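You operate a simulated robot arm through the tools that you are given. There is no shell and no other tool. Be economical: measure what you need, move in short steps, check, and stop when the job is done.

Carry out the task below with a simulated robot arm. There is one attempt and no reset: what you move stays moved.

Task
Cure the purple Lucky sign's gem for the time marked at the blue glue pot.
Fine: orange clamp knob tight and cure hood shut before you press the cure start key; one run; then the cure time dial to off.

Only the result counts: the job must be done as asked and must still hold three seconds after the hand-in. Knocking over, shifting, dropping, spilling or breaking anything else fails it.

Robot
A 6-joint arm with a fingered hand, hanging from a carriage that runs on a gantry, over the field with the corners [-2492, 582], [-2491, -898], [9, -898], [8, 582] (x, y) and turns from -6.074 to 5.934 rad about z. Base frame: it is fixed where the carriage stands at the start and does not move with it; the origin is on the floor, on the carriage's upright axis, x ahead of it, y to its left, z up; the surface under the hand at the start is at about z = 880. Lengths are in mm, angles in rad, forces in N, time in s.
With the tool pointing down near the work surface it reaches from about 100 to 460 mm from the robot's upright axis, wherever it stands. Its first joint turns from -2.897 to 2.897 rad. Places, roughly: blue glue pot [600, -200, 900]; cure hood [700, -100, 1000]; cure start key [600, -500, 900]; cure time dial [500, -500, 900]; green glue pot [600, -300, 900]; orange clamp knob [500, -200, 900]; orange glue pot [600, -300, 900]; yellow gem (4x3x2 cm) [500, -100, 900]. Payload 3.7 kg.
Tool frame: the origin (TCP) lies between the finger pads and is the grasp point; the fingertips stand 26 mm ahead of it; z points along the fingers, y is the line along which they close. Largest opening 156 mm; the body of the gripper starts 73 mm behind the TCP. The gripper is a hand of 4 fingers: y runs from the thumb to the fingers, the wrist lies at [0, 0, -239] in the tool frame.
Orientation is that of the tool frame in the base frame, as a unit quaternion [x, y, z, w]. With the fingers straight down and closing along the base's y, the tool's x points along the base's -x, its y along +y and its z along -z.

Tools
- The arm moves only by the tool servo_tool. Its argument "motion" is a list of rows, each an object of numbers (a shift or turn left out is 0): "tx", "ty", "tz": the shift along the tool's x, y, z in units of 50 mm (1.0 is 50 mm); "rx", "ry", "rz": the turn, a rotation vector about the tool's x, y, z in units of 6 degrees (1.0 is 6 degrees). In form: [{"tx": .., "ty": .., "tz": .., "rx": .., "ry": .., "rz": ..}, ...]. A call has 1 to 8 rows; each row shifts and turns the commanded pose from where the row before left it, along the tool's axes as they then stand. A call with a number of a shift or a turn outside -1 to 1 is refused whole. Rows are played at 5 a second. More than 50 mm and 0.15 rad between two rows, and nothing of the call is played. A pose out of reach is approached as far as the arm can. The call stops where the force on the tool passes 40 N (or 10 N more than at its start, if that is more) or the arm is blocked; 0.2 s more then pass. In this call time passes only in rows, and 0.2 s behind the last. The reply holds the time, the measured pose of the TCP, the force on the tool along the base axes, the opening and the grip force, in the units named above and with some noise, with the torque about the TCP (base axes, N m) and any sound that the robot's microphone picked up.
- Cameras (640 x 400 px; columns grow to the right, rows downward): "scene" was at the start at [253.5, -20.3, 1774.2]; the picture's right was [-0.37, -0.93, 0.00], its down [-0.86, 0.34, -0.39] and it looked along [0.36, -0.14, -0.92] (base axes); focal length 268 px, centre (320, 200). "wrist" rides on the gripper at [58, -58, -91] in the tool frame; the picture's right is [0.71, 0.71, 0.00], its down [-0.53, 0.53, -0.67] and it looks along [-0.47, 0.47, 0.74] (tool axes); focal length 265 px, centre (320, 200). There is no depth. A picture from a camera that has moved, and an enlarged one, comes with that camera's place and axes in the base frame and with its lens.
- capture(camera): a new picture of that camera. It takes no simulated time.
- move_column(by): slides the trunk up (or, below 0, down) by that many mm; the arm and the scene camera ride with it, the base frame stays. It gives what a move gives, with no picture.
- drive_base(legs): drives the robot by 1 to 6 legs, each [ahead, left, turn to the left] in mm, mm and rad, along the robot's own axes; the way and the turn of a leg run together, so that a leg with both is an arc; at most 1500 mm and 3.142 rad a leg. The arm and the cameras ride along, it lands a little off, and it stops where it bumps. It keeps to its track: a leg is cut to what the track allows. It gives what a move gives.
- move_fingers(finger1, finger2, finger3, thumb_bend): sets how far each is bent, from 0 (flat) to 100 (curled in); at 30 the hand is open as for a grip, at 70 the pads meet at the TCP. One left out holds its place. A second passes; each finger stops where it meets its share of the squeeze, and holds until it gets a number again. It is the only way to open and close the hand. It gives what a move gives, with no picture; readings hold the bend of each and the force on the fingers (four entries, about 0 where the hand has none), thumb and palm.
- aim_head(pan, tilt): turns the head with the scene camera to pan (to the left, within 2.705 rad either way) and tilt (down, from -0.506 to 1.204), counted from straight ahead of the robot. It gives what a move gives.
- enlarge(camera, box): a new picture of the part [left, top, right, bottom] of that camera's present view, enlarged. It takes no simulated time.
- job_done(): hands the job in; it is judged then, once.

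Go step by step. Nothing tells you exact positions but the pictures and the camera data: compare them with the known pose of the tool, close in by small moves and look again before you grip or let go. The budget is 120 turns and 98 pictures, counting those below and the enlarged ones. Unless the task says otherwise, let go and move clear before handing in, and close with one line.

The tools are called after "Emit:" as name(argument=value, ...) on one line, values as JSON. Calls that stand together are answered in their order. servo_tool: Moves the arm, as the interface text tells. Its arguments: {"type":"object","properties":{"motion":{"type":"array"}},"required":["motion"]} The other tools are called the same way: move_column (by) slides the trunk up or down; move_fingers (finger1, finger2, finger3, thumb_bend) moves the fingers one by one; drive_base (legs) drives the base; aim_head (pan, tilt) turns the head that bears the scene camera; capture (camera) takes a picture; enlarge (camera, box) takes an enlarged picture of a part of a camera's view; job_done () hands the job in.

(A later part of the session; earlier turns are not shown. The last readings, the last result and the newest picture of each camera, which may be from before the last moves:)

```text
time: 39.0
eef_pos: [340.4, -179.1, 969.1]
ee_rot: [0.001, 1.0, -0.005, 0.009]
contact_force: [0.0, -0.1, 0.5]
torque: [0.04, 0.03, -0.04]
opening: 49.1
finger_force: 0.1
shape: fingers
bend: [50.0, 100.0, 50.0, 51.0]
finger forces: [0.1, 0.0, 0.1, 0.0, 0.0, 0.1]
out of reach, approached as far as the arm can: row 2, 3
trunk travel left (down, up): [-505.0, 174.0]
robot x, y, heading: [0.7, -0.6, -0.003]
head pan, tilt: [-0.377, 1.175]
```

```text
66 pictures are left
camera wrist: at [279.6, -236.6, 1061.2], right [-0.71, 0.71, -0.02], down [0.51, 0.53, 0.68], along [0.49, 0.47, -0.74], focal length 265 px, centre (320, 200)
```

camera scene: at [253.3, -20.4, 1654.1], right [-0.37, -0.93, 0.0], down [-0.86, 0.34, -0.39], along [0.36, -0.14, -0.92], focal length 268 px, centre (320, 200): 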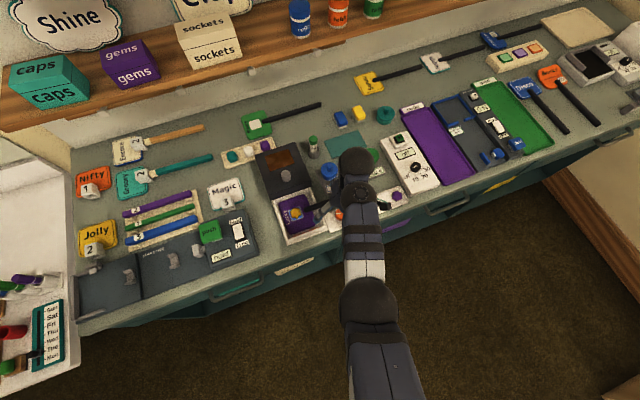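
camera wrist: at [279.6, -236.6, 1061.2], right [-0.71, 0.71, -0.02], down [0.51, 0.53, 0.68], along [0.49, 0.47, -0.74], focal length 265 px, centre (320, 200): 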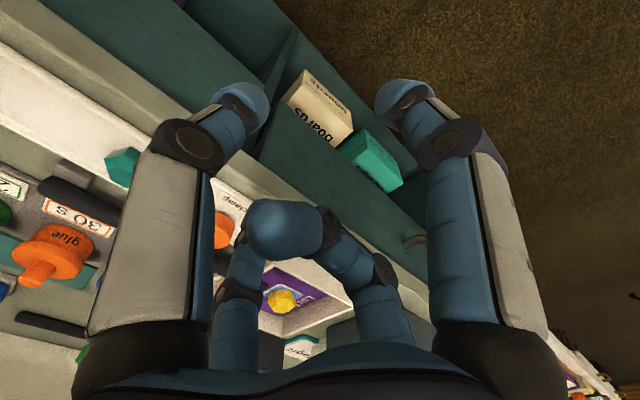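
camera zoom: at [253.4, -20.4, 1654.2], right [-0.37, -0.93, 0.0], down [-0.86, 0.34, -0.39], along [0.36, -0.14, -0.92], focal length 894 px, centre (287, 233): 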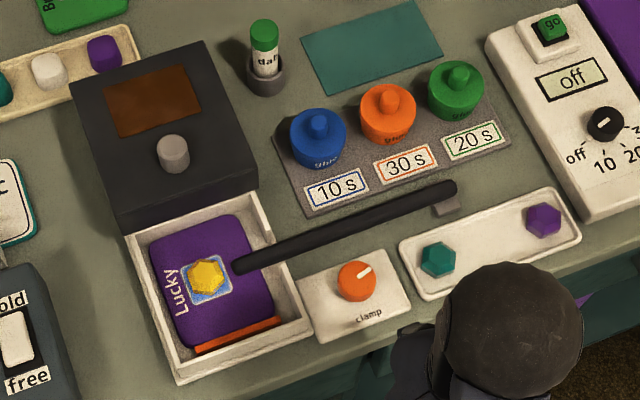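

The orange jaw now presses the sign: clamped. The hood knob is at about (622,-60,976). I'll move up above the tray toward it to test the reach.

Emit:
servo_tool(motion=[{"tx": -0.7, "tz": -0.5}, {"tx": -0.7, "tz": -0.5}, {"tx": -0.7, "tz": -0.5}, {"tx": -0.7, "tz": -0.5, "ty": 0.4}, {"tx": -0.5, "ty": 0.8}, {"tx": -0.5, "ty": 0.8}, {"tx": -0.5, "ty": 0.4}])

Emit:
capture(camera="scene")

Emit:
capture(camera="wrist")

```text
time: 40.6
eef_pos: [558.5, -65.0, 1058.0]
ee_rot: [0.002, 1.0, -0.004, 0.01]
contact_force: [-0.7, 0.8, 0.3]
torque: [-0.02, -0.03, -0.01]
opening: 48.8
finger_force: 0.1
shape: fingers
bend: [50.0, 100.0, 50.0, 51.0]
finger forces: [0.1, 0.0, 0.0, 0.1, 0.1, 0.0]
out of reach, approached as far as the arm can: row 1, 2
trunk travel left (down, up): [-505.0, 174.0]
robot x, y, heading: [-3.1, 1.8, 0.001]
head pan, tilt: [-0.377, 1.175]
```

```text
65 pictures are left
camera scene: at [253.3, -20.4, 1654.1], right [-0.37, -0.93, 0.0], down [-0.86, 0.34, -0.39], along [0.36, -0.14, -0.92], focal length 268 px, centre (320, 200)
```

scene: 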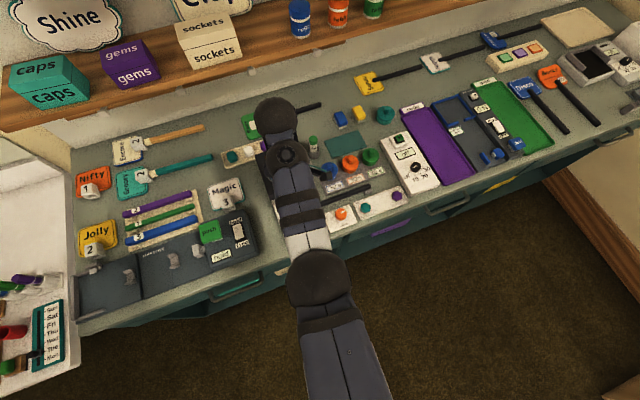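

```text
64 pictures are left
camera wrist: at [498.5, -120.9, 1149.8], right [-0.71, 0.71, -0.02], down [0.51, 0.53, 0.67], along [0.49, 0.47, -0.74], focal length 265 px, centre (320, 200)
```

wrist: 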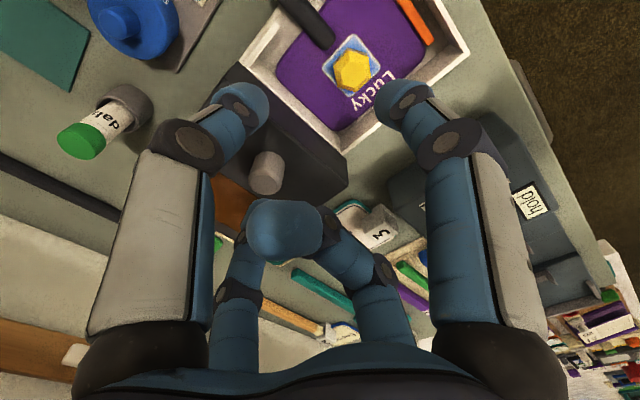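

Straight down still reaches. I'll preshape all four fingers and go above the hood knob at (620,-64).

Emit:
move_fingers(finger1=50, finger2=50, finger3=50, thumb_bend=50)

Emit:
servo_tool(motion=[{"tx": -0.6}, {"tx": -0.6}])

Emit:
capture(camera="wrist")

```text
time: 41.6
eef_pos: [558.3, -65.6, 1058.4]
ee_rot: [0.001, 1.0, -0.003, 0.01]
contact_force: [0.9, 0.0, 0.3]
torque: [0.04, 0.02, -0.01]
opening: 50.4
finger_force: 0.1
shape: fingers
bend: [50.0, 50.0, 50.0, 50.0]
finger forces: [0.0, 0.1, 0.0, 0.0, 0.0, 0.0]
trunk travel left (down, up): [-505.0, 174.0]
robot x, y, heading: [-0.5, 0.5, 0.003]
head pan, tilt: [-0.377, 1.175]
```

```text
time: 42.2
eef_pos: [595.0, -63.9, 1059.6]
ee_rot: [0.001, 1.0, -0.001, 0.011]
contact_force: [0.1, 0.1, -0.2]
torque: [-0.01, 0.03, 0.0]
opening: 50.3
finger_force: 0.1
shape: fingers
bend: [50.0, 50.0, 50.0, 50.0]
finger forces: [0.0, 0.1, 0.0, 0.1, 0.0, 0.1]
out of reach, approached as far as the arm can: row 2
trunk travel left (down, up): [-505.0, 174.0]
robot x, y, heading: [-0.3, 1.1, -0.001]
head pan, tilt: [-0.377, 1.175]
```

```text
63 pictures are left
camera wrist: at [534.1, -120.8, 1151.7], right [-0.71, 0.71, -0.02], down [0.51, 0.53, 0.68], along [0.49, 0.47, -0.74], focal length 265 px, centre (320, 200)
```

wrist: 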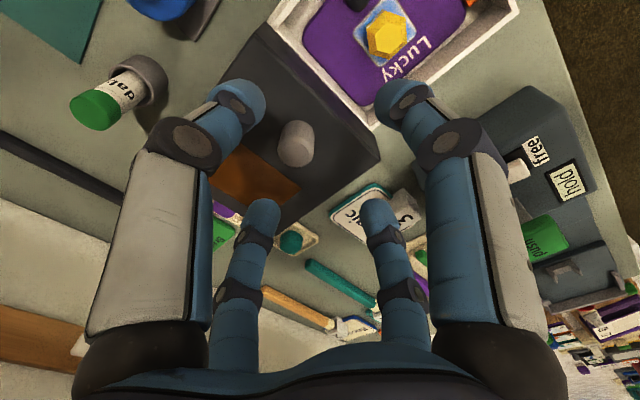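

Reach ends at x≈595 at this height; the knob is at (622,-63). I'll back off a little and lower the trunk in steps, raising the hand each time.

Emit:
servo_tool(motion=[{"tx": 1}, {"tx": 0.2}])

Emit:
move_column(by=-40)

Emit:
servo_tool(motion=[{"tz": -0.8}])

Emit:
move_column(by=-40)

Emit:
servo_tool(motion=[{"tz": -0.8}])

```text
time: 42.8
eef_pos: [533.7, -62.4, 1059.9]
ee_rot: [0.001, 1.0, -0.004, 0.009]
contact_force: [-0.3, 0.0, -0.3]
torque: [-0.02, 0.0, 0.01]
opening: 50.9
finger_force: 0.1
shape: fingers
bend: [50.0, 50.0, 50.0, 50.0]
finger forces: [0.0, 0.0, 0.0, 0.1, 0.1, 0.0]
trunk travel left (down, up): [-505.0, 174.0]
robot x, y, heading: [0.8, -0.3, -0.004]
head pan, tilt: [-0.377, 1.175]
```

```text
time: 43.6
eef_pos: [534.7, -61.3, 1019.6]
ee_rot: [0.001, 1.0, -0.004, 0.01]
contact_force: [-0.1, -1.3, 0.9]
torque: [0.02, 0.01, 0.02]
opening: 50.8
finger_force: 0.1
shape: fingers
bend: [50.0, 50.0, 50.0, 50.0]
finger forces: [0.0, 0.0, 0.1, 0.1, 0.0, 0.1]
trunk travel left (down, up): [-465.0, 214.0]
robot x, y, heading: [0.5, 4.6, -0.0]
head pan, tilt: [-0.377, 1.175]
```

```text
time: 44.0
eef_pos: [539.3, -63.0, 1057.6]
ee_rot: [0.002, 1.0, -0.004, 0.009]
contact_force: [-0.4, 0.4, -0.8]
torque: [-0.01, -0.03, -0.01]
opening: 50.6
finger_force: 0.0
shape: fingers
bend: [50.0, 50.0, 50.0, 50.0]
finger forces: [0.0, 0.0, 0.0, 0.1, 0.0, 0.0]
out of reach, approached as far as the arm can: row 1
trunk travel left (down, up): [-465.0, 214.0]
robot x, y, heading: [-0.6, 4.6, 0.0]
head pan, tilt: [-0.377, 1.175]
```

```text
time: 44.9
eef_pos: [538.3, -63.0, 1017.8]
ee_rot: [0.001, 1.0, -0.003, 0.009]
contact_force: [-0.1, -0.3, 0.7]
torque: [0.01, -0.02, 0.04]
opening: 50.7
finger_force: 0.1
shape: fingers
bend: [50.0, 50.0, 50.0, 50.0]
finger forces: [0.0, 0.1, 0.1, 0.1, 0.0, 0.0]
trunk travel left (down, up): [-425.0, 254.0]
robot x, y, heading: [0.9, 0.2, -0.0]
head pan, tilt: [-0.377, 1.175]
```

```text
time: 45.3
eef_pos: [555.5, -64.4, 1046.5]
ee_rot: [0.001, 1.0, -0.003, 0.009]
contact_force: [-0.6, -0.2, 0.6]
torque: [0.01, -0.03, 0.0]
opening: 50.7
finger_force: 0.1
shape: fingers
bend: [50.0, 50.0, 50.0, 50.0]
finger forces: [0.0, 0.0, 0.0, 0.0, 0.0, 0.1]
out of reach, approached as far as the arm can: row 1
trunk travel left (down, up): [-425.0, 254.0]
robot x, y, heading: [3.3, 2.3, 0.005]
head pan, tilt: [-0.377, 1.175]
```

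Now I'll move forward to over the knob.

Emit:
servo_tool(motion=[{"tx": -0.7}, {"tx": -0.65}])

Emit:
capture(camera="wrist")

```text
time: 45.9
eef_pos: [605.6, -63.9, 1049.4]
ee_rot: [0.001, 1.0, -0.003, 0.01]
contact_force: [-0.7, -0.3, 1.1]
torque: [0.03, 0.0, 0.0]
opening: 50.4
finger_force: 0.0
shape: fingers
bend: [50.0, 50.0, 50.0, 50.0]
finger forces: [0.1, 0.1, 0.0, 0.0, 0.1, 0.1]
out of reach, approached as far as the arm can: row 2
trunk travel left (down, up): [-425.0, 254.0]
robot x, y, heading: [2.0, -3.4, -0.0]
head pan, tilt: [-0.377, 1.175]
```

```text
62 pictures are left
camera wrist: at [544.8, -121.0, 1140.3], right [-0.71, 0.71, -0.02], down [0.51, 0.53, 0.68], along [0.49, 0.47, -0.74], focal length 265 px, centre (320, 200)
```

wrist: 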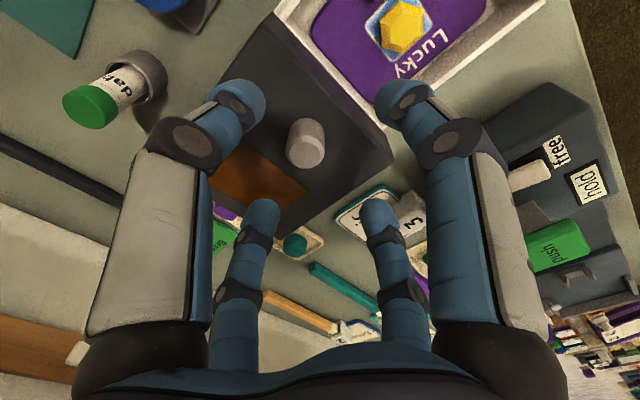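

Reach ends at 605, so I'll pitch the tool 12° forward and move the remaining 17 mm.

Emit:
servo_tool(motion=[{"ry": -1}, {"ry": -1}, {"tx": -0.32, "tz": 0.07}])

Emit:
capture(camera="wrist")

```text
time: 46.7
eef_pos: [622.5, -63.9, 1050.5]
ee_rot: [0.0, 0.994, -0.003, 0.114]
contact_force: [0.1, -0.2, 0.0]
torque: [0.01, -0.01, 0.01]
opening: 50.7
finger_force: 0.1
shape: fingers
bend: [50.0, 50.0, 50.0, 50.0]
finger forces: [0.0, 0.0, 0.1, 0.0, 0.0, 0.0]
trunk travel left (down, up): [-425.0, 254.0]
robot x, y, heading: [-1.4, -0.5, 0.004]
head pan, tilt: [-0.377, 1.175]
```

```text
61 pictures are left
camera wrist: at [544.2, -120.7, 1127.4], right [-0.69, 0.71, -0.17], down [0.36, 0.53, 0.77], along [0.63, 0.47, -0.62], focal length 265 px, centre (320, 200)
```

wrist: 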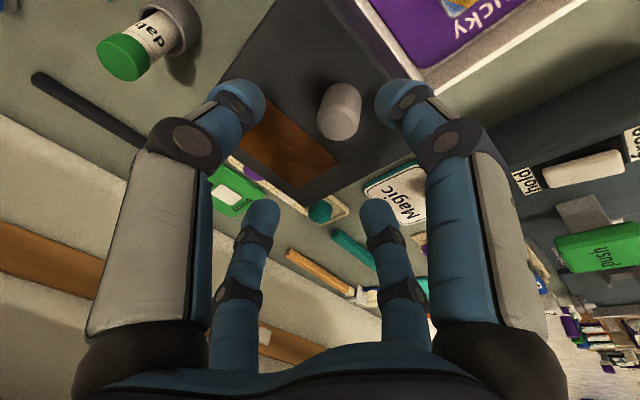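

I'll enlarge to understand the knob's shape.

Emit:
enlarge(camera="wrist", box=[260, 50, 420, 150])

Emit:
enlarge(camera="scene", box=[220, 80, 340, 220])

```text
4.00 times, centred on (340, 100) of wrist
camera zoom: at [544.2, -120.7, 1127.4], right [-0.69, 0.71, -0.17], down [0.36, 0.53, 0.77], along [0.63, 0.47, -0.62], focal length 1062 px, centre (240, 600)
```

zoom: 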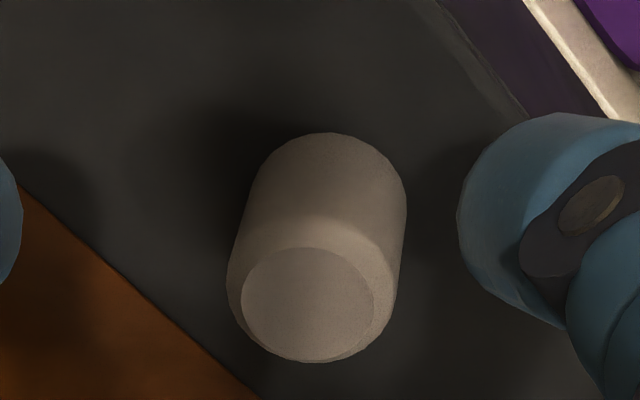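

```text
2.86 times, centred on (280, 150) of scene
camera zoom: at [253.2, -20.4, 1574.1], right [-0.37, -0.93, 0.0], down [-0.86, 0.34, -0.39], along [0.36, -0.14, -0.92], focal length 767 px, centre (434, 343)
```

zoom: 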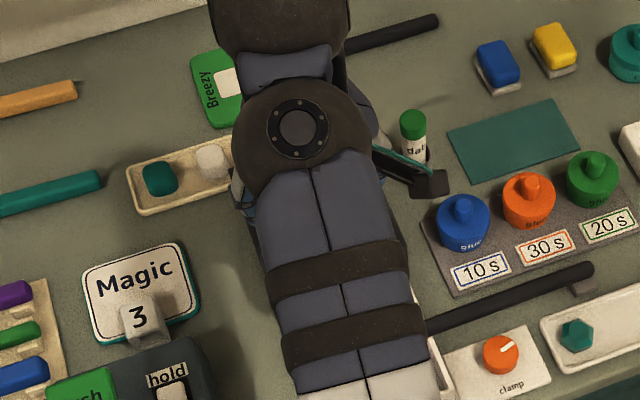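

The knob is vertical, about 25 mm wide, z 964–991 at (622,-61). I'll descend 38 mm and close on it.

Emit:
servo_tool(motion=[{"tz": 0.39, "tx": 0.09, "ty": 0.04}, {"tz": 0.35, "tx": 0.08}])

Emit:
capture(camera="wrist")

```text
time: 47.3
eef_pos: [622.8, -62.9, 1011.6]
ee_rot: [0.0, 0.994, -0.004, 0.113]
contact_force: [-0.2, -0.2, 0.6]
torque: [0.03, -0.02, -0.01]
opening: 51.1
finger_force: 0.1
shape: fingers
bend: [50.0, 50.0, 50.0, 50.0]
finger forces: [0.0, 0.0, 0.0, 0.0, 0.0, 0.0]
trunk travel left (down, up): [-425.0, 254.0]
robot x, y, heading: [0.6, -0.2, -0.0]
head pan, tilt: [-0.377, 1.175]
```

```text
58 pictures are left
camera wrist: at [545.2, -120.3, 1088.7], right [-0.69, 0.71, -0.17], down [0.36, 0.53, 0.77], along [0.63, 0.47, -0.62], focal length 265 px, centre (320, 200)
```

wrist: 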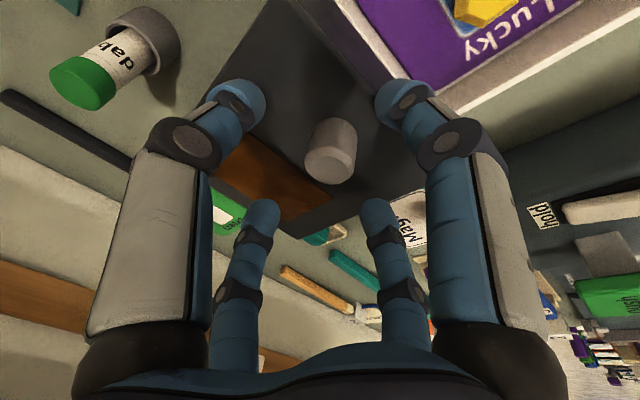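

Nearly centred; I'll shift 4 mm and close on the knob.

Emit:
servo_tool(motion=[{"tx": 0.07, "ty": 0.07}])

Emit:
move_fingers(finger1=80, finger2=80, finger3=80, thumb_bend=80)

Emit:
capture(camera="wrist")

```text
time: 47.7
eef_pos: [618.4, -59.4, 1010.1]
ee_rot: [0.001, 0.993, -0.005, 0.114]
contact_force: [-0.3, 0.2, -0.7]
torque: [0.01, 0.02, -0.02]
opening: 50.4
finger_force: 0.1
shape: fingers
bend: [50.0, 50.0, 50.0, 50.0]
finger forces: [0.1, 0.1, 0.0, 0.0, 0.0, 0.1]
trunk travel left (down, up): [-425.0, 254.0]
robot x, y, heading: [1.1, 1.9, 0.003]
head pan, tilt: [-0.377, 1.175]
```

```text
time: 48.7
eef_pos: [617.5, -62.2, 1010.4]
ee_rot: [0.001, 0.993, -0.005, 0.114]
contact_force: [0.7, -8.4, -4.1]
torque: [-0.16, 0.07, -0.01]
opening: 13.5
finger_force: 24.9
shape: fingers
bend: [63.0, 65.0, 66.0, 65.0]
finger forces: [11.3, 9.7, 7.9, 0.0, 21.3, 0.0]
trunk travel left (down, up): [-425.0, 254.0]
robot x, y, heading: [-0.8, -2.4, 0.001]
head pan, tilt: [-0.377, 1.175]
```

```text
57 pictures are left
camera wrist: at [540.4, -118.4, 1087.6], right [-0.69, 0.71, -0.17], down [0.36, 0.53, 0.76], along [0.63, 0.46, -0.62], focal length 265 px, centre (320, 200)
```

wrist: 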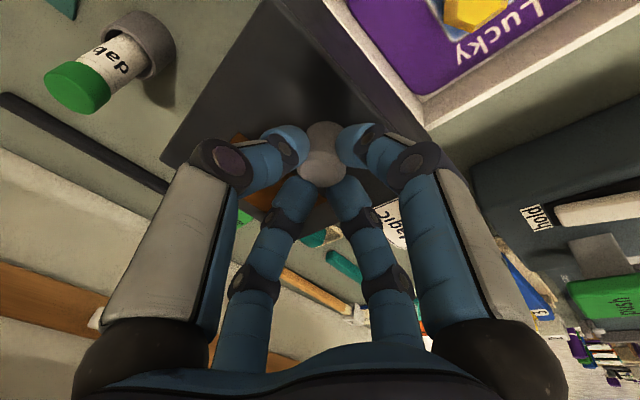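

Gripped by all four. I'll pull gently toward the front, 20 mm, and watch the forces.

Emit:
servo_tool(motion=[{"tx": 0.2, "tz": -0.045, "ty": 0.02}, {"tx": 0.2, "tz": -0.045, "ty": 0.02}])

Emit:
capture(camera="wrist")

```text
time: 49.3
eef_pos: [597.7, -61.0, 1010.4]
ee_rot: [0.001, 0.993, -0.005, 0.114]
contact_force: [-0.9, -14.3, -9.6]
torque: [-0.22, 0.06, -0.02]
opening: 13.8
finger_force: 23.8
shape: fingers
bend: [63.0, 66.0, 66.0, 65.0]
finger forces: [10.5, 7.4, 6.7, 0.0, 23.1, 0.0]
trunk travel left (down, up): [-425.0, 254.0]
robot x, y, heading: [4.1, -1.7, 0.0]
head pan, tilt: [-0.377, 1.175]
```

```text
56 pictures are left
camera wrist: at [519.6, -117.2, 1088.2], right [-0.69, 0.71, -0.17], down [0.36, 0.53, 0.76], along [0.63, 0.46, -0.62], focal length 265 px, centre (320, 200)
```

wrist: 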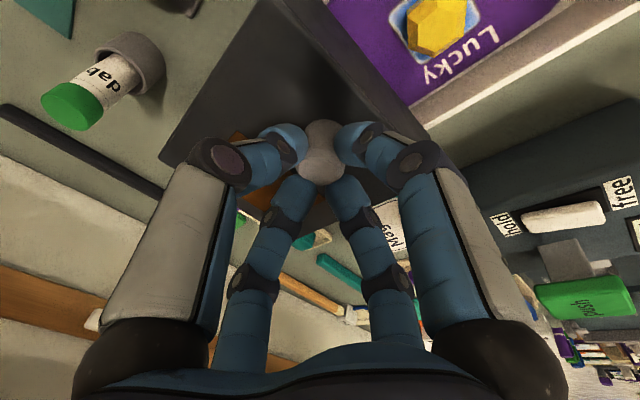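

The hood slides. I'll continue pulling, easing the side force.

Emit:
servo_tool(motion=[{"ty": -0.05, "tz": 0.03}, {"tx": 0.3, "tz": -0.065}, {"tx": 0.3, "tz": -0.065}])

Emit:
servo_tool(motion=[{"tx": 0.3, "tz": -0.068}, {"tx": 0.3, "tz": -0.068}])

Emit:
capture(camera="wrist")

```text
time: 50.1
eef_pos: [569.4, -60.3, 1009.6]
ee_rot: [0.001, 0.993, -0.004, 0.116]
contact_force: [-0.8, -8.8, 2.7]
torque: [-0.16, 0.04, -0.03]
opening: 14.1
finger_force: 27.5
shape: fingers
bend: [63.0, 66.0, 66.0, 65.0]
finger forces: [12.1, 10.6, 10.8, 0.0, 21.4, 0.0]
trunk travel left (down, up): [-425.0, 254.0]
robot x, y, heading: [4.7, 3.2, -0.005]
head pan, tilt: [-0.377, 1.175]
```

```text
time: 50.7
eef_pos: [538.6, -61.3, 1009.9]
ee_rot: [0.001, 0.993, -0.005, 0.115]
contact_force: [-0.6, -8.7, 6.2]
torque: [-0.16, 0.01, -0.02]
opening: 14.0
finger_force: 28.4
shape: fingers
bend: [63.0, 65.0, 66.0, 66.0]
finger forces: [12.3, 10.5, 11.7, 0.1, 21.7, 0.0]
trunk travel left (down, up): [-425.0, 254.0]
robot x, y, heading: [-1.1, 2.2, -0.001]
head pan, tilt: [-0.377, 1.175]
```

```text
55 pictures are left
camera wrist: at [460.2, -118.0, 1087.1], right [-0.69, 0.71, -0.17], down [0.36, 0.53, 0.77], along [0.63, 0.47, -0.62], focal length 265 px, centre (320, 200)
```

wrist: 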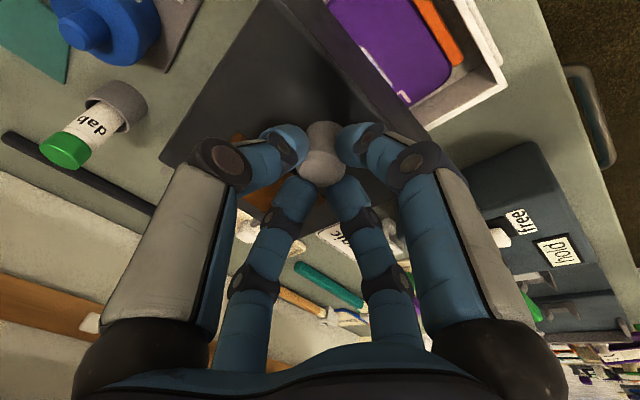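

80 mm so far, smooth. I'll continue until it stops.

Emit:
servo_tool(motion=[{"tx": 0.3, "tz": -0.066}, {"tx": 0.3, "tz": -0.066}])

Emit:
servo_tool(motion=[{"tx": 0.2, "tz": -0.045}, {"tx": 0.2, "tz": -0.045}, {"tx": 0.2, "tz": -0.045}])

Emit:
capture(camera="wrist")

Emit:
enlarge(camera="scene", box=[220, 120, 380, 260])

```text
time: 51.3
eef_pos: [509.1, -62.1, 1009.4]
ee_rot: [0.0, 0.993, -0.005, 0.116]
contact_force: [-0.9, -9.4, 12.5]
torque: [-0.22, -0.04, -0.04]
opening: 13.9
finger_force: 31.0
shape: fingers
bend: [64.0, 65.0, 66.0, 66.0]
finger forces: [13.2, 11.0, 13.4, 0.0, 22.9, 0.0]
trunk travel left (down, up): [-425.0, 254.0]
robot x, y, heading: [1.4, 2.8, -0.004]
head pan, tilt: [-0.377, 1.175]
```

```text
time: 51.8
eef_pos: [505.6, -61.8, 1009.1]
ee_rot: [0.002, 0.992, -0.006, 0.126]
contact_force: [0.2, -5.0, 15.3]
torque: [-0.07, 0.01, 0.05]
opening: 13.5
finger_force: 30.8
shape: fingers
bend: [63.0, 64.0, 65.0, 65.0]
finger forces: [14.4, 12.4, 13.2, 0.0, 22.2, 0.1]
out of reach, approached as far as the arm can: row 1, 2
trunk travel left (down, up): [-425.0, 254.0]
robot x, y, heading: [0.2, -2.8, -0.005]
head pan, tilt: [-0.377, 1.175]
stopped in row 2: the force on the tool passed its limit at 43 N (the readings are from after the stop); the commanded pose is now the measured one
```

```text
54 pictures are left
camera wrist: at [425.9, -118.6, 1084.3], right [-0.68, 0.71, -0.19], down [0.34, 0.53, 0.77], along [0.65, 0.46, -0.61], focal length 265 px, centre (320, 200)
```

wrist: 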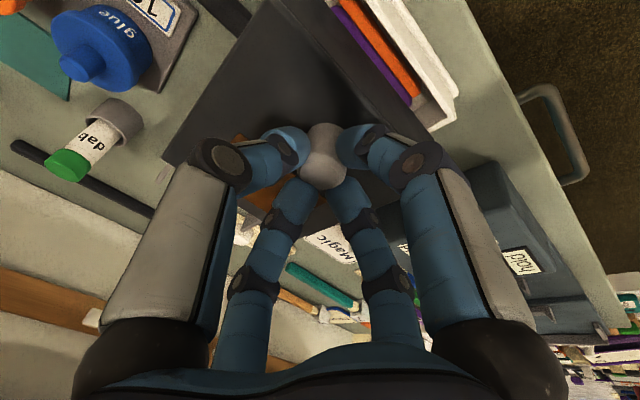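

```text
2.86 times, centred on (300, 190) of scene
camera zoom: at [253.9, -21.2, 1574.3], right [-0.37, -0.93, 0.0], down [-0.86, 0.34, -0.39], along [0.36, -0.14, -0.92], focal length 767 px, centre (377, 229)
```

zoom: 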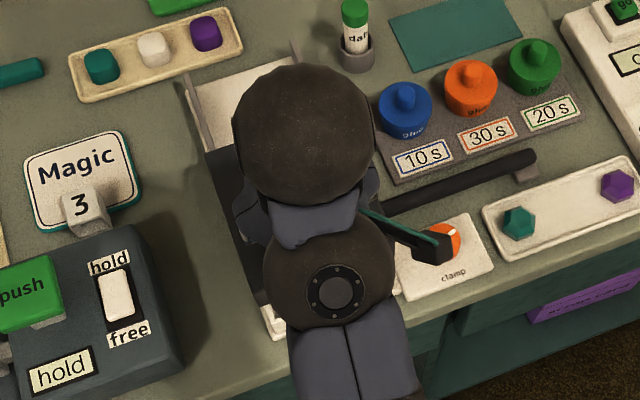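

This is the arm's inner reach limit rather than the hood's stop; the front 30 mm of the tray still shows. I'll back the carriage up instead while holding.

Emit:
drive_base(legs=[[-15, 0, 0]])

Emit:
capture(camera="wrist")

```text
time: 52.6
eef_pos: [490.9, -61.7, 1008.2]
ee_rot: [0.001, 0.992, -0.006, 0.124]
contact_force: [-0.8, -8.0, 29.6]
torque: [-0.22, -0.1, 0.03]
opening: 13.7
finger_force: 35.4
shape: fingers
bend: [63.0, 64.0, 65.0, 65.0]
finger forces: [15.8, 13.0, 17.6, 0.0, 24.5, 0.0]
trunk travel left (down, up): [-425.0, 254.0]
robot x, y, heading: [-16.5, 0.2, -0.001]
head pan, tilt: [-0.377, 1.175]
```

```text
52 pictures are left
camera wrist: at [411.5, -118.6, 1084.0], right [-0.68, 0.71, -0.18], down [0.35, 0.53, 0.77], along [0.64, 0.46, -0.61], focal length 265 px, centre (320, 200)
```

wrist: 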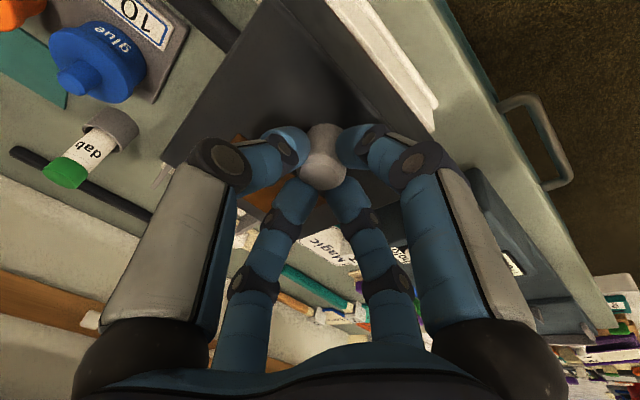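

That works; only the vertical force grows. I'll ease it by 2 mm up and go on.

Emit:
move_column(by=2.5)

Emit:
drive_base(legs=[[-12, 0, 0]])

Emit:
capture(camera="wrist")

```text
time: 53.1
eef_pos: [488.5, -62.8, 1009.6]
ee_rot: [0.0, 0.992, -0.006, 0.123]
contact_force: [-0.8, -6.7, 2.4]
torque: [-0.1, 0.04, 0.03]
opening: 13.8
finger_force: 27.1
shape: fingers
bend: [63.0, 65.0, 65.0, 65.0]
finger forces: [12.6, 11.0, 10.0, 0.1, 20.9, 0.0]
trunk travel left (down, up): [-428.0, 251.0]
robot x, y, heading: [-12.6, 0.7, 0.004]
head pan, tilt: [-0.377, 1.175]
```

```text
time: 53.8
eef_pos: [479.5, -61.8, 1010.2]
ee_rot: [0.001, 0.992, -0.005, 0.126]
contact_force: [16.5, -8.9, -6.3]
torque: [-0.14, -0.31, 0.0]
opening: 11.6
finger_force: 22.4
shape: fingers
bend: [65.0, 65.0, 64.0, 66.0]
finger forces: [6.4, 7.9, 10.6, 0.1, 18.4, 0.0]
trunk travel left (down, up): [-428.0, 251.0]
robot x, y, heading: [-23.4, 2.9, -0.006]
head pan, tilt: [-0.377, 1.175]
```

```text
51 pictures are left
camera wrist: at [400.1, -118.5, 1086.4], right [-0.68, 0.71, -0.18], down [0.34, 0.53, 0.77], along [0.64, 0.46, -0.61], focal length 265 px, centre (320, 200)
```

wrist: 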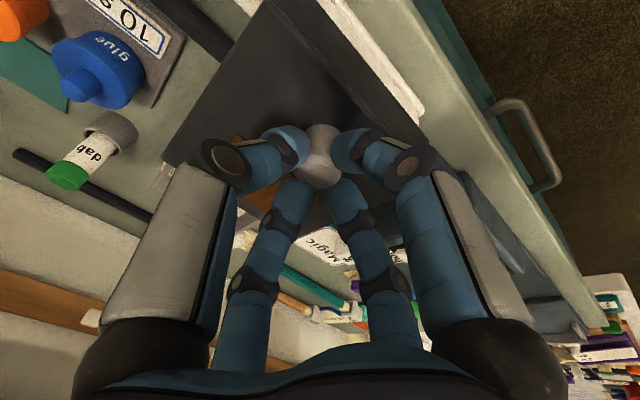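

The x force jumped to 16 N, which suggests the end stop. One more small tug will confirm.

Emit:
drive_base(legs=[[-5, 0, 0]])

Emit:
enlarge(camera="scene", box=[220, 120, 380, 260])

```text
time: 54.5
eef_pos: [475.8, -62.7, 1013.7]
ee_rot: [0.0, 0.992, -0.007, 0.129]
contact_force: [1.0, -7.4, 27.8]
torque: [-0.19, -0.4, -0.07]
opening: 3.3
finger_force: 28.9
shape: fingers
bend: [68.0, 66.0, 64.0, 66.0]
finger forces: [6.9, 10.5, 17.4, 0.1, 22.7, 0.1]
trunk travel left (down, up): [-428.0, 251.0]
robot x, y, heading: [-34.2, -5.2, 0.0]
head pan, tilt: [-0.377, 1.175]
```

```text
2.86 times, centred on (300, 190) of scene
camera zoom: at [222.7, -21.6, 1577.7], right [-0.37, -0.93, 0.0], down [-0.86, 0.34, -0.39], along [0.36, -0.14, -0.92], focal length 767 px, centre (377, 229)
```

zoom: 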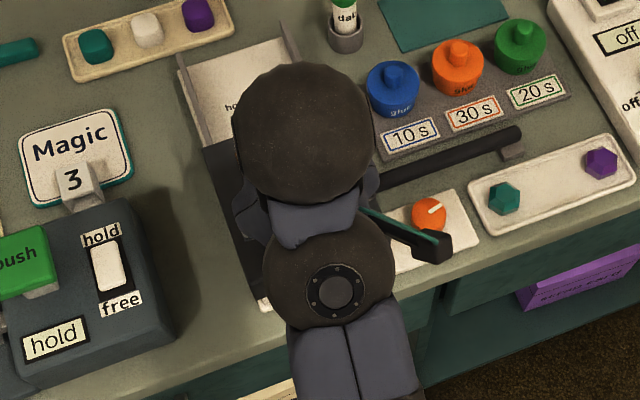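

The fingers slip on the knob, so the hood is at its stop. I'll release, rise, and look.

Emit:
move_fingers(finger1=46, finger2=46, finger3=46, thumb_bend=46)

Emit:
move_column(by=120)

Emit:
drive_base(legs=[[-160, 0, 0]])

Emit:
capture(camera="scene")

Emit:
enlarge(camera="scene", box=[220, 80, 400, 220])

```text
time: 55.5
eef_pos: [472.7, -61.1, 1012.0]
ee_rot: [0.001, 0.992, -0.006, 0.128]
contact_force: [1.1, 0.5, -0.7]
torque: [-0.02, -0.02, 0.01]
opening: 61.9
finger_force: 0.0
shape: fingers
bend: [46.0, 46.0, 46.0, 46.0]
finger forces: [0.0, 0.0, 0.0, 0.1, 0.0, 0.1]
trunk travel left (down, up): [-428.0, 251.0]
robot x, y, heading: [-34.3, -2.4, 0.004]
head pan, tilt: [-0.377, 1.175]
```

```text
time: 57.0
eef_pos: [473.0, -60.6, 1132.8]
ee_rot: [0.001, 0.992, -0.006, 0.129]
contact_force: [-1.4, 0.6, -0.1]
torque: [-0.01, 0.01, 0.0]
opening: 62.0
finger_force: 0.0
shape: fingers
bend: [46.0, 46.0, 46.0, 46.0]
finger forces: [0.1, 0.0, 0.1, 0.0, 0.1, 0.0]
trunk travel left (down, up): [-548.0, 131.0]
robot x, y, heading: [-31.4, 3.2, 0.0]
head pan, tilt: [-0.377, 1.175]
```

```text
time: 58.5
eef_pos: [314.9, -60.7, 1133.1]
ee_rot: [0.001, 0.992, -0.006, 0.128]
contact_force: [-0.4, -0.1, 0.3]
torque: [-0.02, 0.0, -0.01]
opening: 62.0
finger_force: 0.0
shape: fingers
bend: [46.0, 46.0, 46.0, 46.0]
finger forces: [0.0, 0.0, 0.0, 0.0, 0.0, 0.1]
trunk travel left (down, up): [-548.0, 131.0]
robot x, y, heading: [-192.6, -0.5, -0.003]
head pan, tilt: [-0.377, 1.175]
```

```text
49 pictures are left
camera scene: at [62.7, -20.5, 1696.7], right [-0.37, -0.93, 0.0], down [-0.86, 0.34, -0.39], along [0.36, -0.14, -0.92], focal length 268 px, centre (320, 200)
```

scene: 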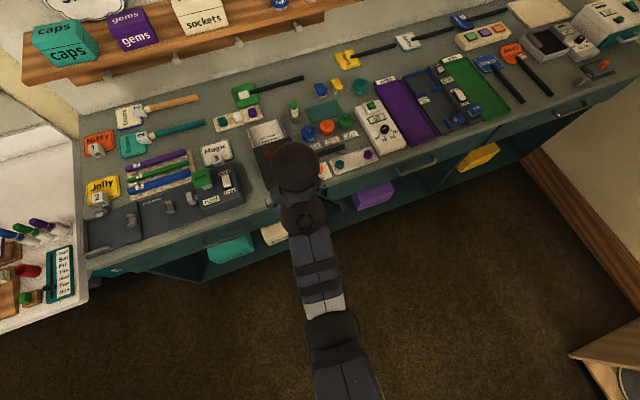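

```text
2.86 times, centred on (310, 150) of scene
camera zoom: at [62.7, -20.5, 1696.7], right [-0.37, -0.93, 0.0], down [-0.86, 0.34, -0.39], along [0.36, -0.14, -0.92], focal length 767 px, centre (349, 343)
```

zoom: 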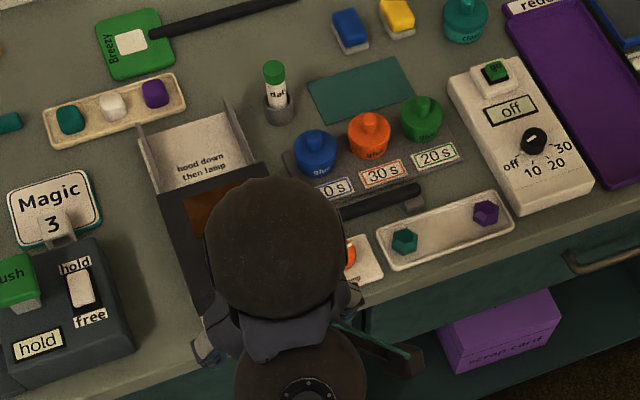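

The hood seems slid over the tray. I'll drive right toward the dial panel and check the hood unobstructed from there.

Emit:
drive_base(legs=[[0, -400, 0]])

Emit:
aim_head(pan=0.35, tilt=1.0)

Emit:
capture(camera="scene")

```text
time: 61.0
eef_pos: [316.7, -455.0, 1132.2]
ee_rot: [-0.002, 0.992, -0.007, 0.128]
contact_force: [0.2, -0.2, 0.2]
torque: [0.01, -0.04, 0.01]
opening: 62.2
finger_force: 0.1
shape: fingers
bend: [46.0, 46.0, 46.0, 46.0]
finger forces: [0.1, 0.1, 0.1, 0.1, 0.0, 0.1]
trunk travel left (down, up): [-548.0, 131.0]
robot x, y, heading: [-193.7, -397.4, 0.007]
head pan, tilt: [-0.377, 1.175]
```

```text
time: 62.0
eef_pos: [316.6, -454.7, 1131.4]
ee_rot: [-0.002, 0.992, -0.006, 0.128]
contact_force: [-0.1, 0.8, 0.5]
torque: [0.02, 0.02, 0.02]
opening: 62.1
finger_force: 0.0
shape: fingers
bend: [46.0, 46.0, 46.0, 46.0]
finger forces: [0.0, 0.0, 0.1, 0.1, 0.0, 0.0]
trunk travel left (down, up): [-548.0, 131.0]
robot x, y, heading: [-191.8, -394.9, 0.002]
head pan, tilt: [0.351, 1.0]
```

```text
47 pictures are left
camera scene: at [75.2, -370.3, 1707.7], right [0.35, -0.94, 0.0], down [-0.79, -0.29, -0.54], along [0.51, 0.19, -0.84], focal length 268 px, centre (320, 200)
```

scene: 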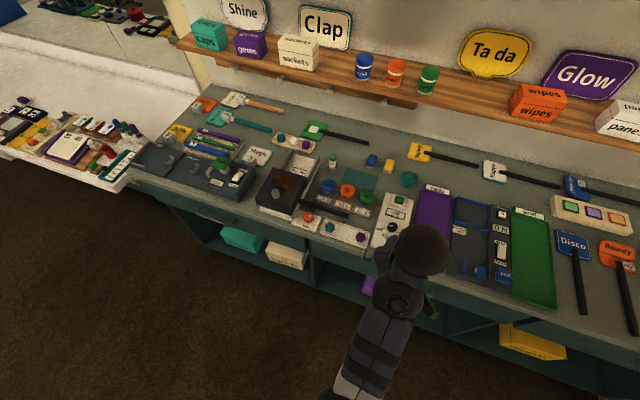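

Emit:
enlarge(camera="scene", box=[240, 140, 360, 240])

Emit:
enlarge(camera="scene", box=[350, 180, 450, 250])

Emit:
capture(camera="wrist")

```text
4.00 times, centred on (300, 190) of scene
camera zoom: at [75.2, -370.3, 1707.7], right [0.35, -0.94, 0.0], down [-0.79, -0.29, -0.54], along [0.51, 0.19, -0.84], focal length 1073 px, centre (400, 240)
```

zoom: 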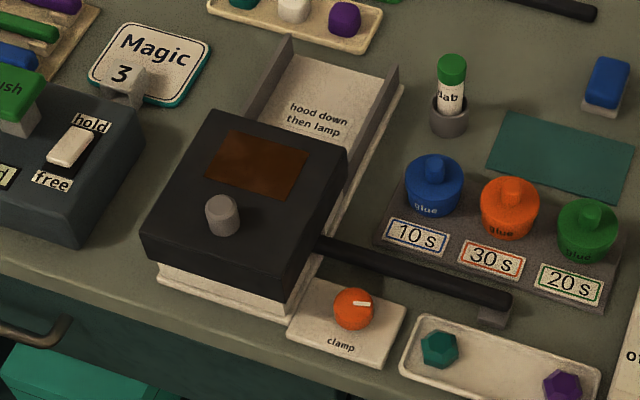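

```text
5.71 times, centred on (400, 215) of scene
camera zoom: at [75.2, -370.3, 1707.7], right [0.35, -0.94, 0.0], down [-0.79, -0.29, -0.54], along [0.51, 0.19, -0.84], focal length 1533 px, centre (-137, 114)
```

zoom: 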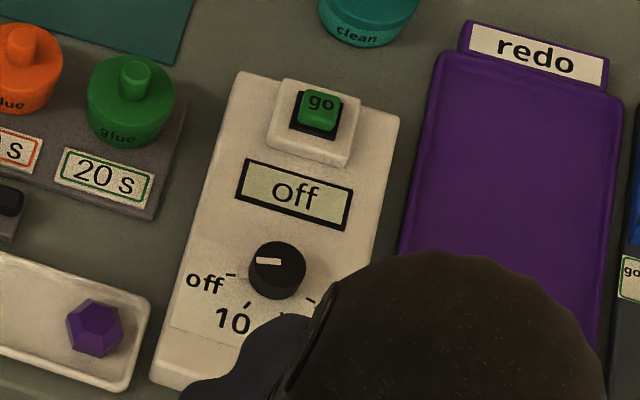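

```text
44 pictures are left
camera wrist: at [236.8, -511.6, 1207.6], right [-0.69, 0.7, -0.19], down [0.34, 0.54, 0.77], along [0.64, 0.47, -0.6], focal length 265 px, centre (320, 200)
```

wrist: 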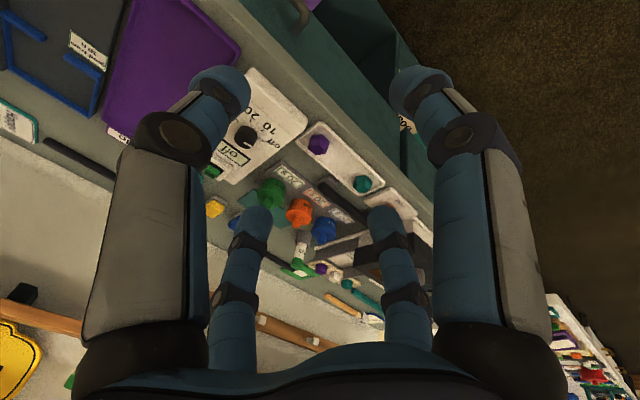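

The hood is shut over the tray and the clamp still holds. The dial is at about (533,-453,919) with the mark at off; 10 is a counterclockwise step. I'll straighten the tool and drive up to it.

Emit:
servo_tool(motion=[{"ry": 1}, {"ry": 1}, {"ry": 0.4}])

Emit:
drive_base(legs=[[190, 0, 0]])

Emit:
move_column(by=-60)

Emit:
capture(camera="wrist")

```text
time: 62.8
eef_pos: [332.7, -456.7, 1116.6]
ee_rot: [-0.002, 1.0, -0.006, 0.002]
contact_force: [0.8, -0.3, -0.4]
torque: [0.0, -0.03, -0.02]
opening: 62.0
finger_force: 0.0
shape: fingers
bend: [46.0, 46.0, 46.0, 46.0]
finger forces: [0.1, 0.1, 0.0, 0.0, 0.1, 0.0]
out of reach, approached as far as the arm can: row 1, 2
trunk travel left (down, up): [-548.0, 131.0]
robot x, y, heading: [-190.4, -398.7, 0.006]
head pan, tilt: [0.351, 1.0]
```

```text
time: 64.4
eef_pos: [523.0, -454.6, 1116.2]
ee_rot: [-0.001, 1.0, -0.006, 0.003]
contact_force: [-0.1, 0.5, 0.4]
torque: [0.01, -0.05, 0.0]
opening: 62.1
finger_force: 0.1
shape: fingers
bend: [46.0, 46.0, 46.0, 46.0]
finger forces: [0.0, 0.1, 0.0, 0.1, 0.1, 0.1]
trunk travel left (down, up): [-548.0, 131.0]
robot x, y, heading: [-2.5, -396.5, 0.006]
head pan, tilt: [0.351, 1.0]
```

```text
time: 65.4
eef_pos: [522.7, -455.8, 1055.9]
ee_rot: [-0.002, 1.0, -0.005, 0.002]
contact_force: [0.0, 1.0, -0.5]
torque: [-0.01, -0.01, -0.01]
opening: 62.2
finger_force: 0.2
shape: fingers
bend: [46.0, 46.0, 46.0, 46.0]
finger forces: [0.0, 0.0, 0.1, 0.0, 0.0, 0.0]
trunk travel left (down, up): [-488.0, 191.0]
robot x, y, heading: [1.3, -395.9, 0.005]
head pan, tilt: [0.351, 1.0]
```

```text
43 pictures are left
camera wrist: at [464.2, -512.1, 1148.9], right [-0.71, 0.71, -0.01], down [0.52, 0.54, 0.67], along [0.48, 0.47, -0.75], focal length 265 px, centre (320, 200)
```

wrist: 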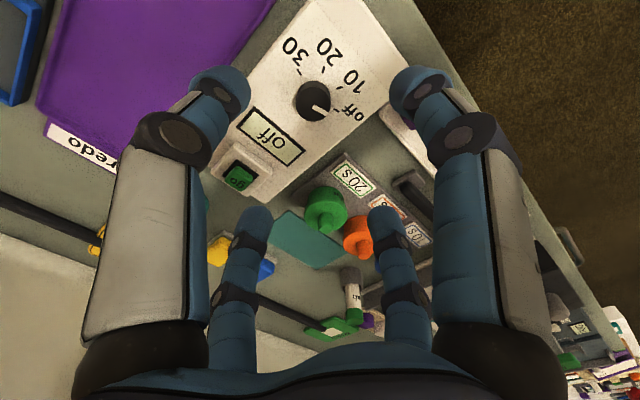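

Emit:
enlarge(camera="wrist", box=[250, 20, 410, 160])

Emit:
move_fingers(finger1=50, finger2=50, finger3=50, thumb_bend=50)

Emit:
servo_tool(motion=[{"tx": -0.24, "ty": 0.05}, {"tz": 0.9}, {"tz": 0.5}])

Emit:
enlarge(camera="wrist", box=[220, 70, 420, 230])

```text
2.86 times, centred on (330, 90) of wrist
camera zoom: at [464.2, -512.1, 1148.9], right [-0.71, 0.71, -0.01], down [0.52, 0.54, 0.67], along [0.48, 0.47, -0.75], focal length 758 px, centre (291, 514)
```

zoom: 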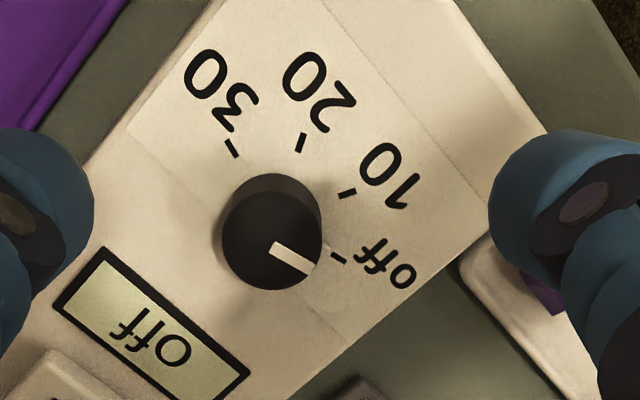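

```text
time: 66.4
eef_pos: [523.3, -455.4, 1055.8]
ee_rot: [-0.002, 1.0, -0.005, 0.002]
contact_force: [0.3, 0.7, -0.5]
torque: [0.0, -0.02, 0.0]
opening: 51.4
finger_force: 0.0
shape: fingers
bend: [50.0, 50.0, 50.0, 50.0]
finger forces: [0.0, 0.1, 0.1, 0.0, 0.0, 0.0]
trunk travel left (down, up): [-488.0, 191.0]
robot x, y, heading: [-1.2, -395.9, 0.007]
head pan, tilt: [0.351, 1.0]
```

```text
time: 67.2
eef_pos: [533.8, -453.3, 984.7]
ee_rot: [-0.003, 1.0, -0.005, 0.002]
contact_force: [-0.6, 0.5, 0.7]
torque: [0.0, 0.04, 0.02]
opening: 51.2
finger_force: 0.0
shape: fingers
bend: [50.0, 50.0, 50.0, 50.0]
finger forces: [0.0, 0.0, 0.0, 0.0, 0.0, 0.0]
trunk travel left (down, up): [-488.0, 191.0]
robot x, y, heading: [2.8, -393.0, 0.008]
head pan, tilt: [0.351, 1.0]
```

```text
2.50 times, centred on (320, 150) of wrist
camera zoom: at [475.3, -510.3, 1078.0], right [-0.71, 0.71, -0.01], down [0.52, 0.54, 0.67], along [0.48, 0.47, -0.75], focal length 664 px, centre (320, 325)
```

zoom: 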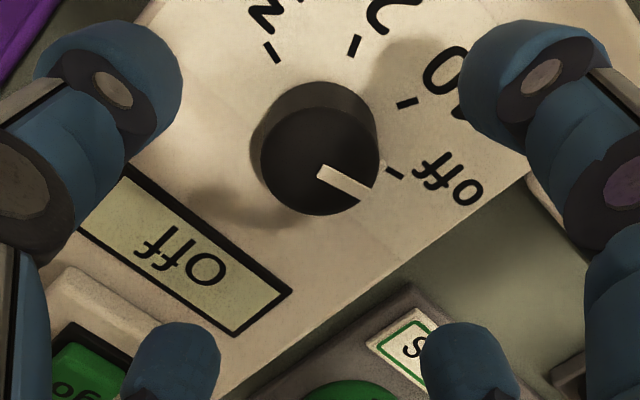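

The tool is well centred over the dial and steps look about 45–50°. I'll descend and grip.

Emit:
servo_tool(motion=[{"tz": 0.4}, {"tz": 0.3}, {"tz": 0.1}, {"tz": 0.05}])

Emit:
capture(camera="wrist")

```text
time: 68.2
eef_pos: [531.1, -452.1, 943.9]
ee_rot: [-0.002, 1.0, -0.003, 0.002]
contact_force: [-0.3, 0.1, -0.1]
torque: [-0.01, 0.0, 0.02]
opening: 51.4
finger_force: 0.0
shape: fingers
bend: [50.0, 50.0, 50.0, 50.0]
finger forces: [0.1, 0.0, 0.1, 0.0, 0.0, 0.0]
out of reach, approached as far as the arm can: row 3
trunk travel left (down, up): [-488.0, 191.0]
robot x, y, heading: [0.4, -395.3, 0.007]
head pan, tilt: [0.351, 1.0]
```

```text
40 pictures are left
camera wrist: at [472.2, -509.9, 1037.0], right [-0.71, 0.7, -0.01], down [0.52, 0.53, 0.67], along [0.47, 0.47, -0.74], focal length 265 px, centre (320, 200)
```

wrist: 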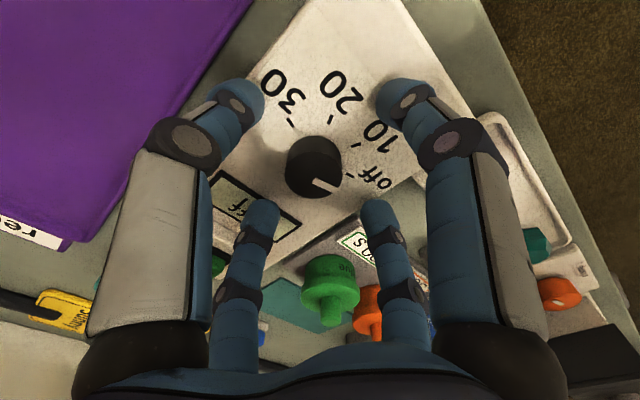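

Centred enough. I'll lower 4 mm with the column, close, and turn 24° counterclockwise to start.

Emit:
move_column(by=-4)

Emit:
move_fingers(finger1=75, finger2=75, finger3=75, thumb_bend=75)

Emit:
servo_tool(motion=[{"rz": -1}, {"rz": -1}, {"rz": -1}, {"rz": -1}])

Emit:
capture(camera="wrist")

Emit:
enlarge(camera="scene", box=[260, 130, 420, 230])

```text
time: 68.7
eef_pos: [533.3, -451.7, 943.8]
ee_rot: [-0.002, 1.0, -0.005, 0.006]
contact_force: [-1.6, 0.8, 16.5]
torque: [-0.01, -0.56, 0.0]
opening: 51.5
finger_force: 8.7
shape: fingers
bend: [50.0, 50.0, 50.0, 50.0]
finger forces: [1.5, 0.0, 15.0, 0.1, 0.0, 0.1]
trunk travel left (down, up): [-484.0, 195.0]
robot x, y, heading: [0.5, -394.7, 0.005]
head pan, tilt: [0.351, 1.0]
```

```text
time: 69.7
eef_pos: [532.2, -454.0, 940.9]
ee_rot: [-0.001, 1.0, -0.005, 0.002]
contact_force: [6.3, -5.9, -2.5]
torque: [-0.12, -0.17, 0.06]
opening: 12.8
finger_force: 21.9
shape: fingers
bend: [65.0, 64.0, 63.0, 65.0]
finger forces: [8.4, 9.2, 11.0, 0.1, 15.5, 0.0]
trunk travel left (down, up): [-484.0, 195.0]
robot x, y, heading: [-3.7, -395.1, 0.005]
head pan, tilt: [0.351, 1.0]
```

```text
time: 70.7
eef_pos: [531.6, -454.4, 940.1]
ee_rot: [-0.211, 0.977, -0.005, 0.001]
contact_force: [5.3, -6.3, -5.6]
torque: [-0.17, -0.17, -0.03]
opening: 13.1
finger_force: 21.8
shape: fingers
bend: [65.0, 64.0, 63.0, 65.0]
finger forces: [8.4, 8.3, 10.4, 0.0, 17.3, 0.0]
trunk travel left (down, up): [-484.0, 195.0]
robot x, y, heading: [-1.5, -394.8, 0.003]
head pan, tilt: [0.351, 1.0]
```

```text
39 pictures are left
camera wrist: at [501.5, -530.2, 1033.6], right [-0.94, 0.35, -0.01], down [0.26, 0.7, 0.66], along [0.24, 0.62, -0.75], focal length 265 px, centre (320, 200)
```

wrist: 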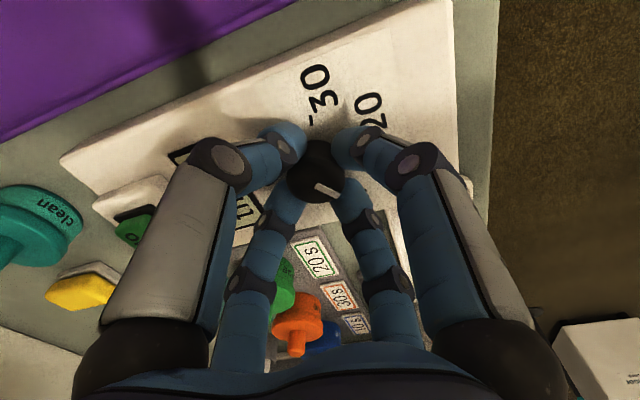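

```text
4.00 times, centred on (340, 180) of scene
camera zoom: at [265.1, -369.8, 1643.8], right [0.35, -0.94, 0.0], down [-0.79, -0.29, -0.54], along [0.51, 0.19, -0.84], focal length 1073 px, centre (240, 280)
```

zoom: 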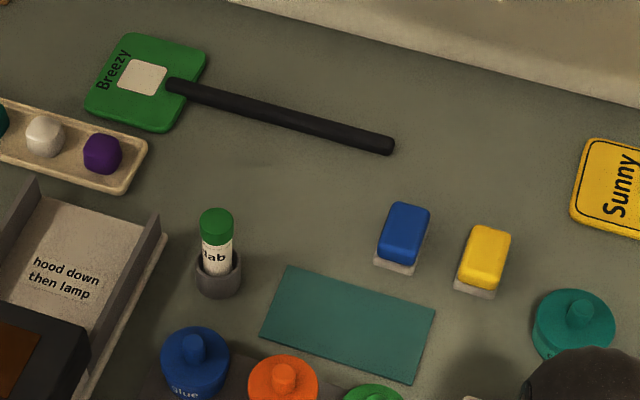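

The dial follows. I'll turn a further 24° to about 48° and check the display.

Emit:
servo_tool(motion=[{"rz": -1}, {"rz": -1}, {"rz": -1}, {"rz": -1}])

Emit:
capture(camera="wrist")

```text
time: 71.7
eef_pos: [532.1, -454.8, 941.4]
ee_rot: [-0.409, 0.913, -0.006, 0.001]
contact_force: [6.8, -8.4, -8.0]
torque: [-0.16, -0.18, -0.03]
opening: 13.5
finger_force: 21.3
shape: fingers
bend: [64.0, 64.0, 63.0, 64.0]
finger forces: [8.7, 7.1, 8.4, 0.1, 18.4, 0.0]
trunk travel left (down, up): [-484.0, 195.0]
robot x, y, heading: [1.2, -396.1, 0.005]
head pan, tilt: [0.351, 1.0]
```

```text
37 pictures are left
camera wrist: at [535.4, -535.2, 1034.1], right [-1.0, -0.06, -0.01], down [-0.05, 0.75, 0.66], along [-0.03, 0.66, -0.75], focal length 265 px, centre (320, 200)
```

wrist: 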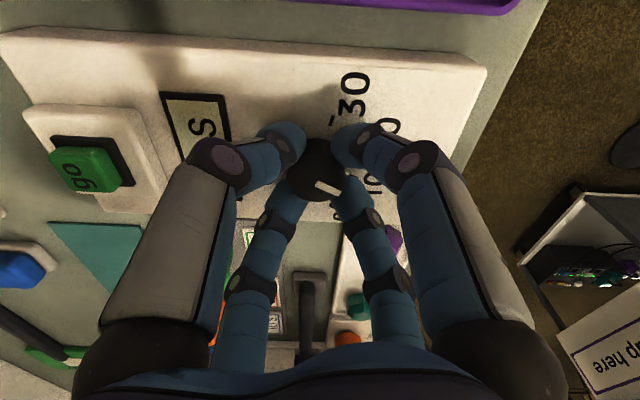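

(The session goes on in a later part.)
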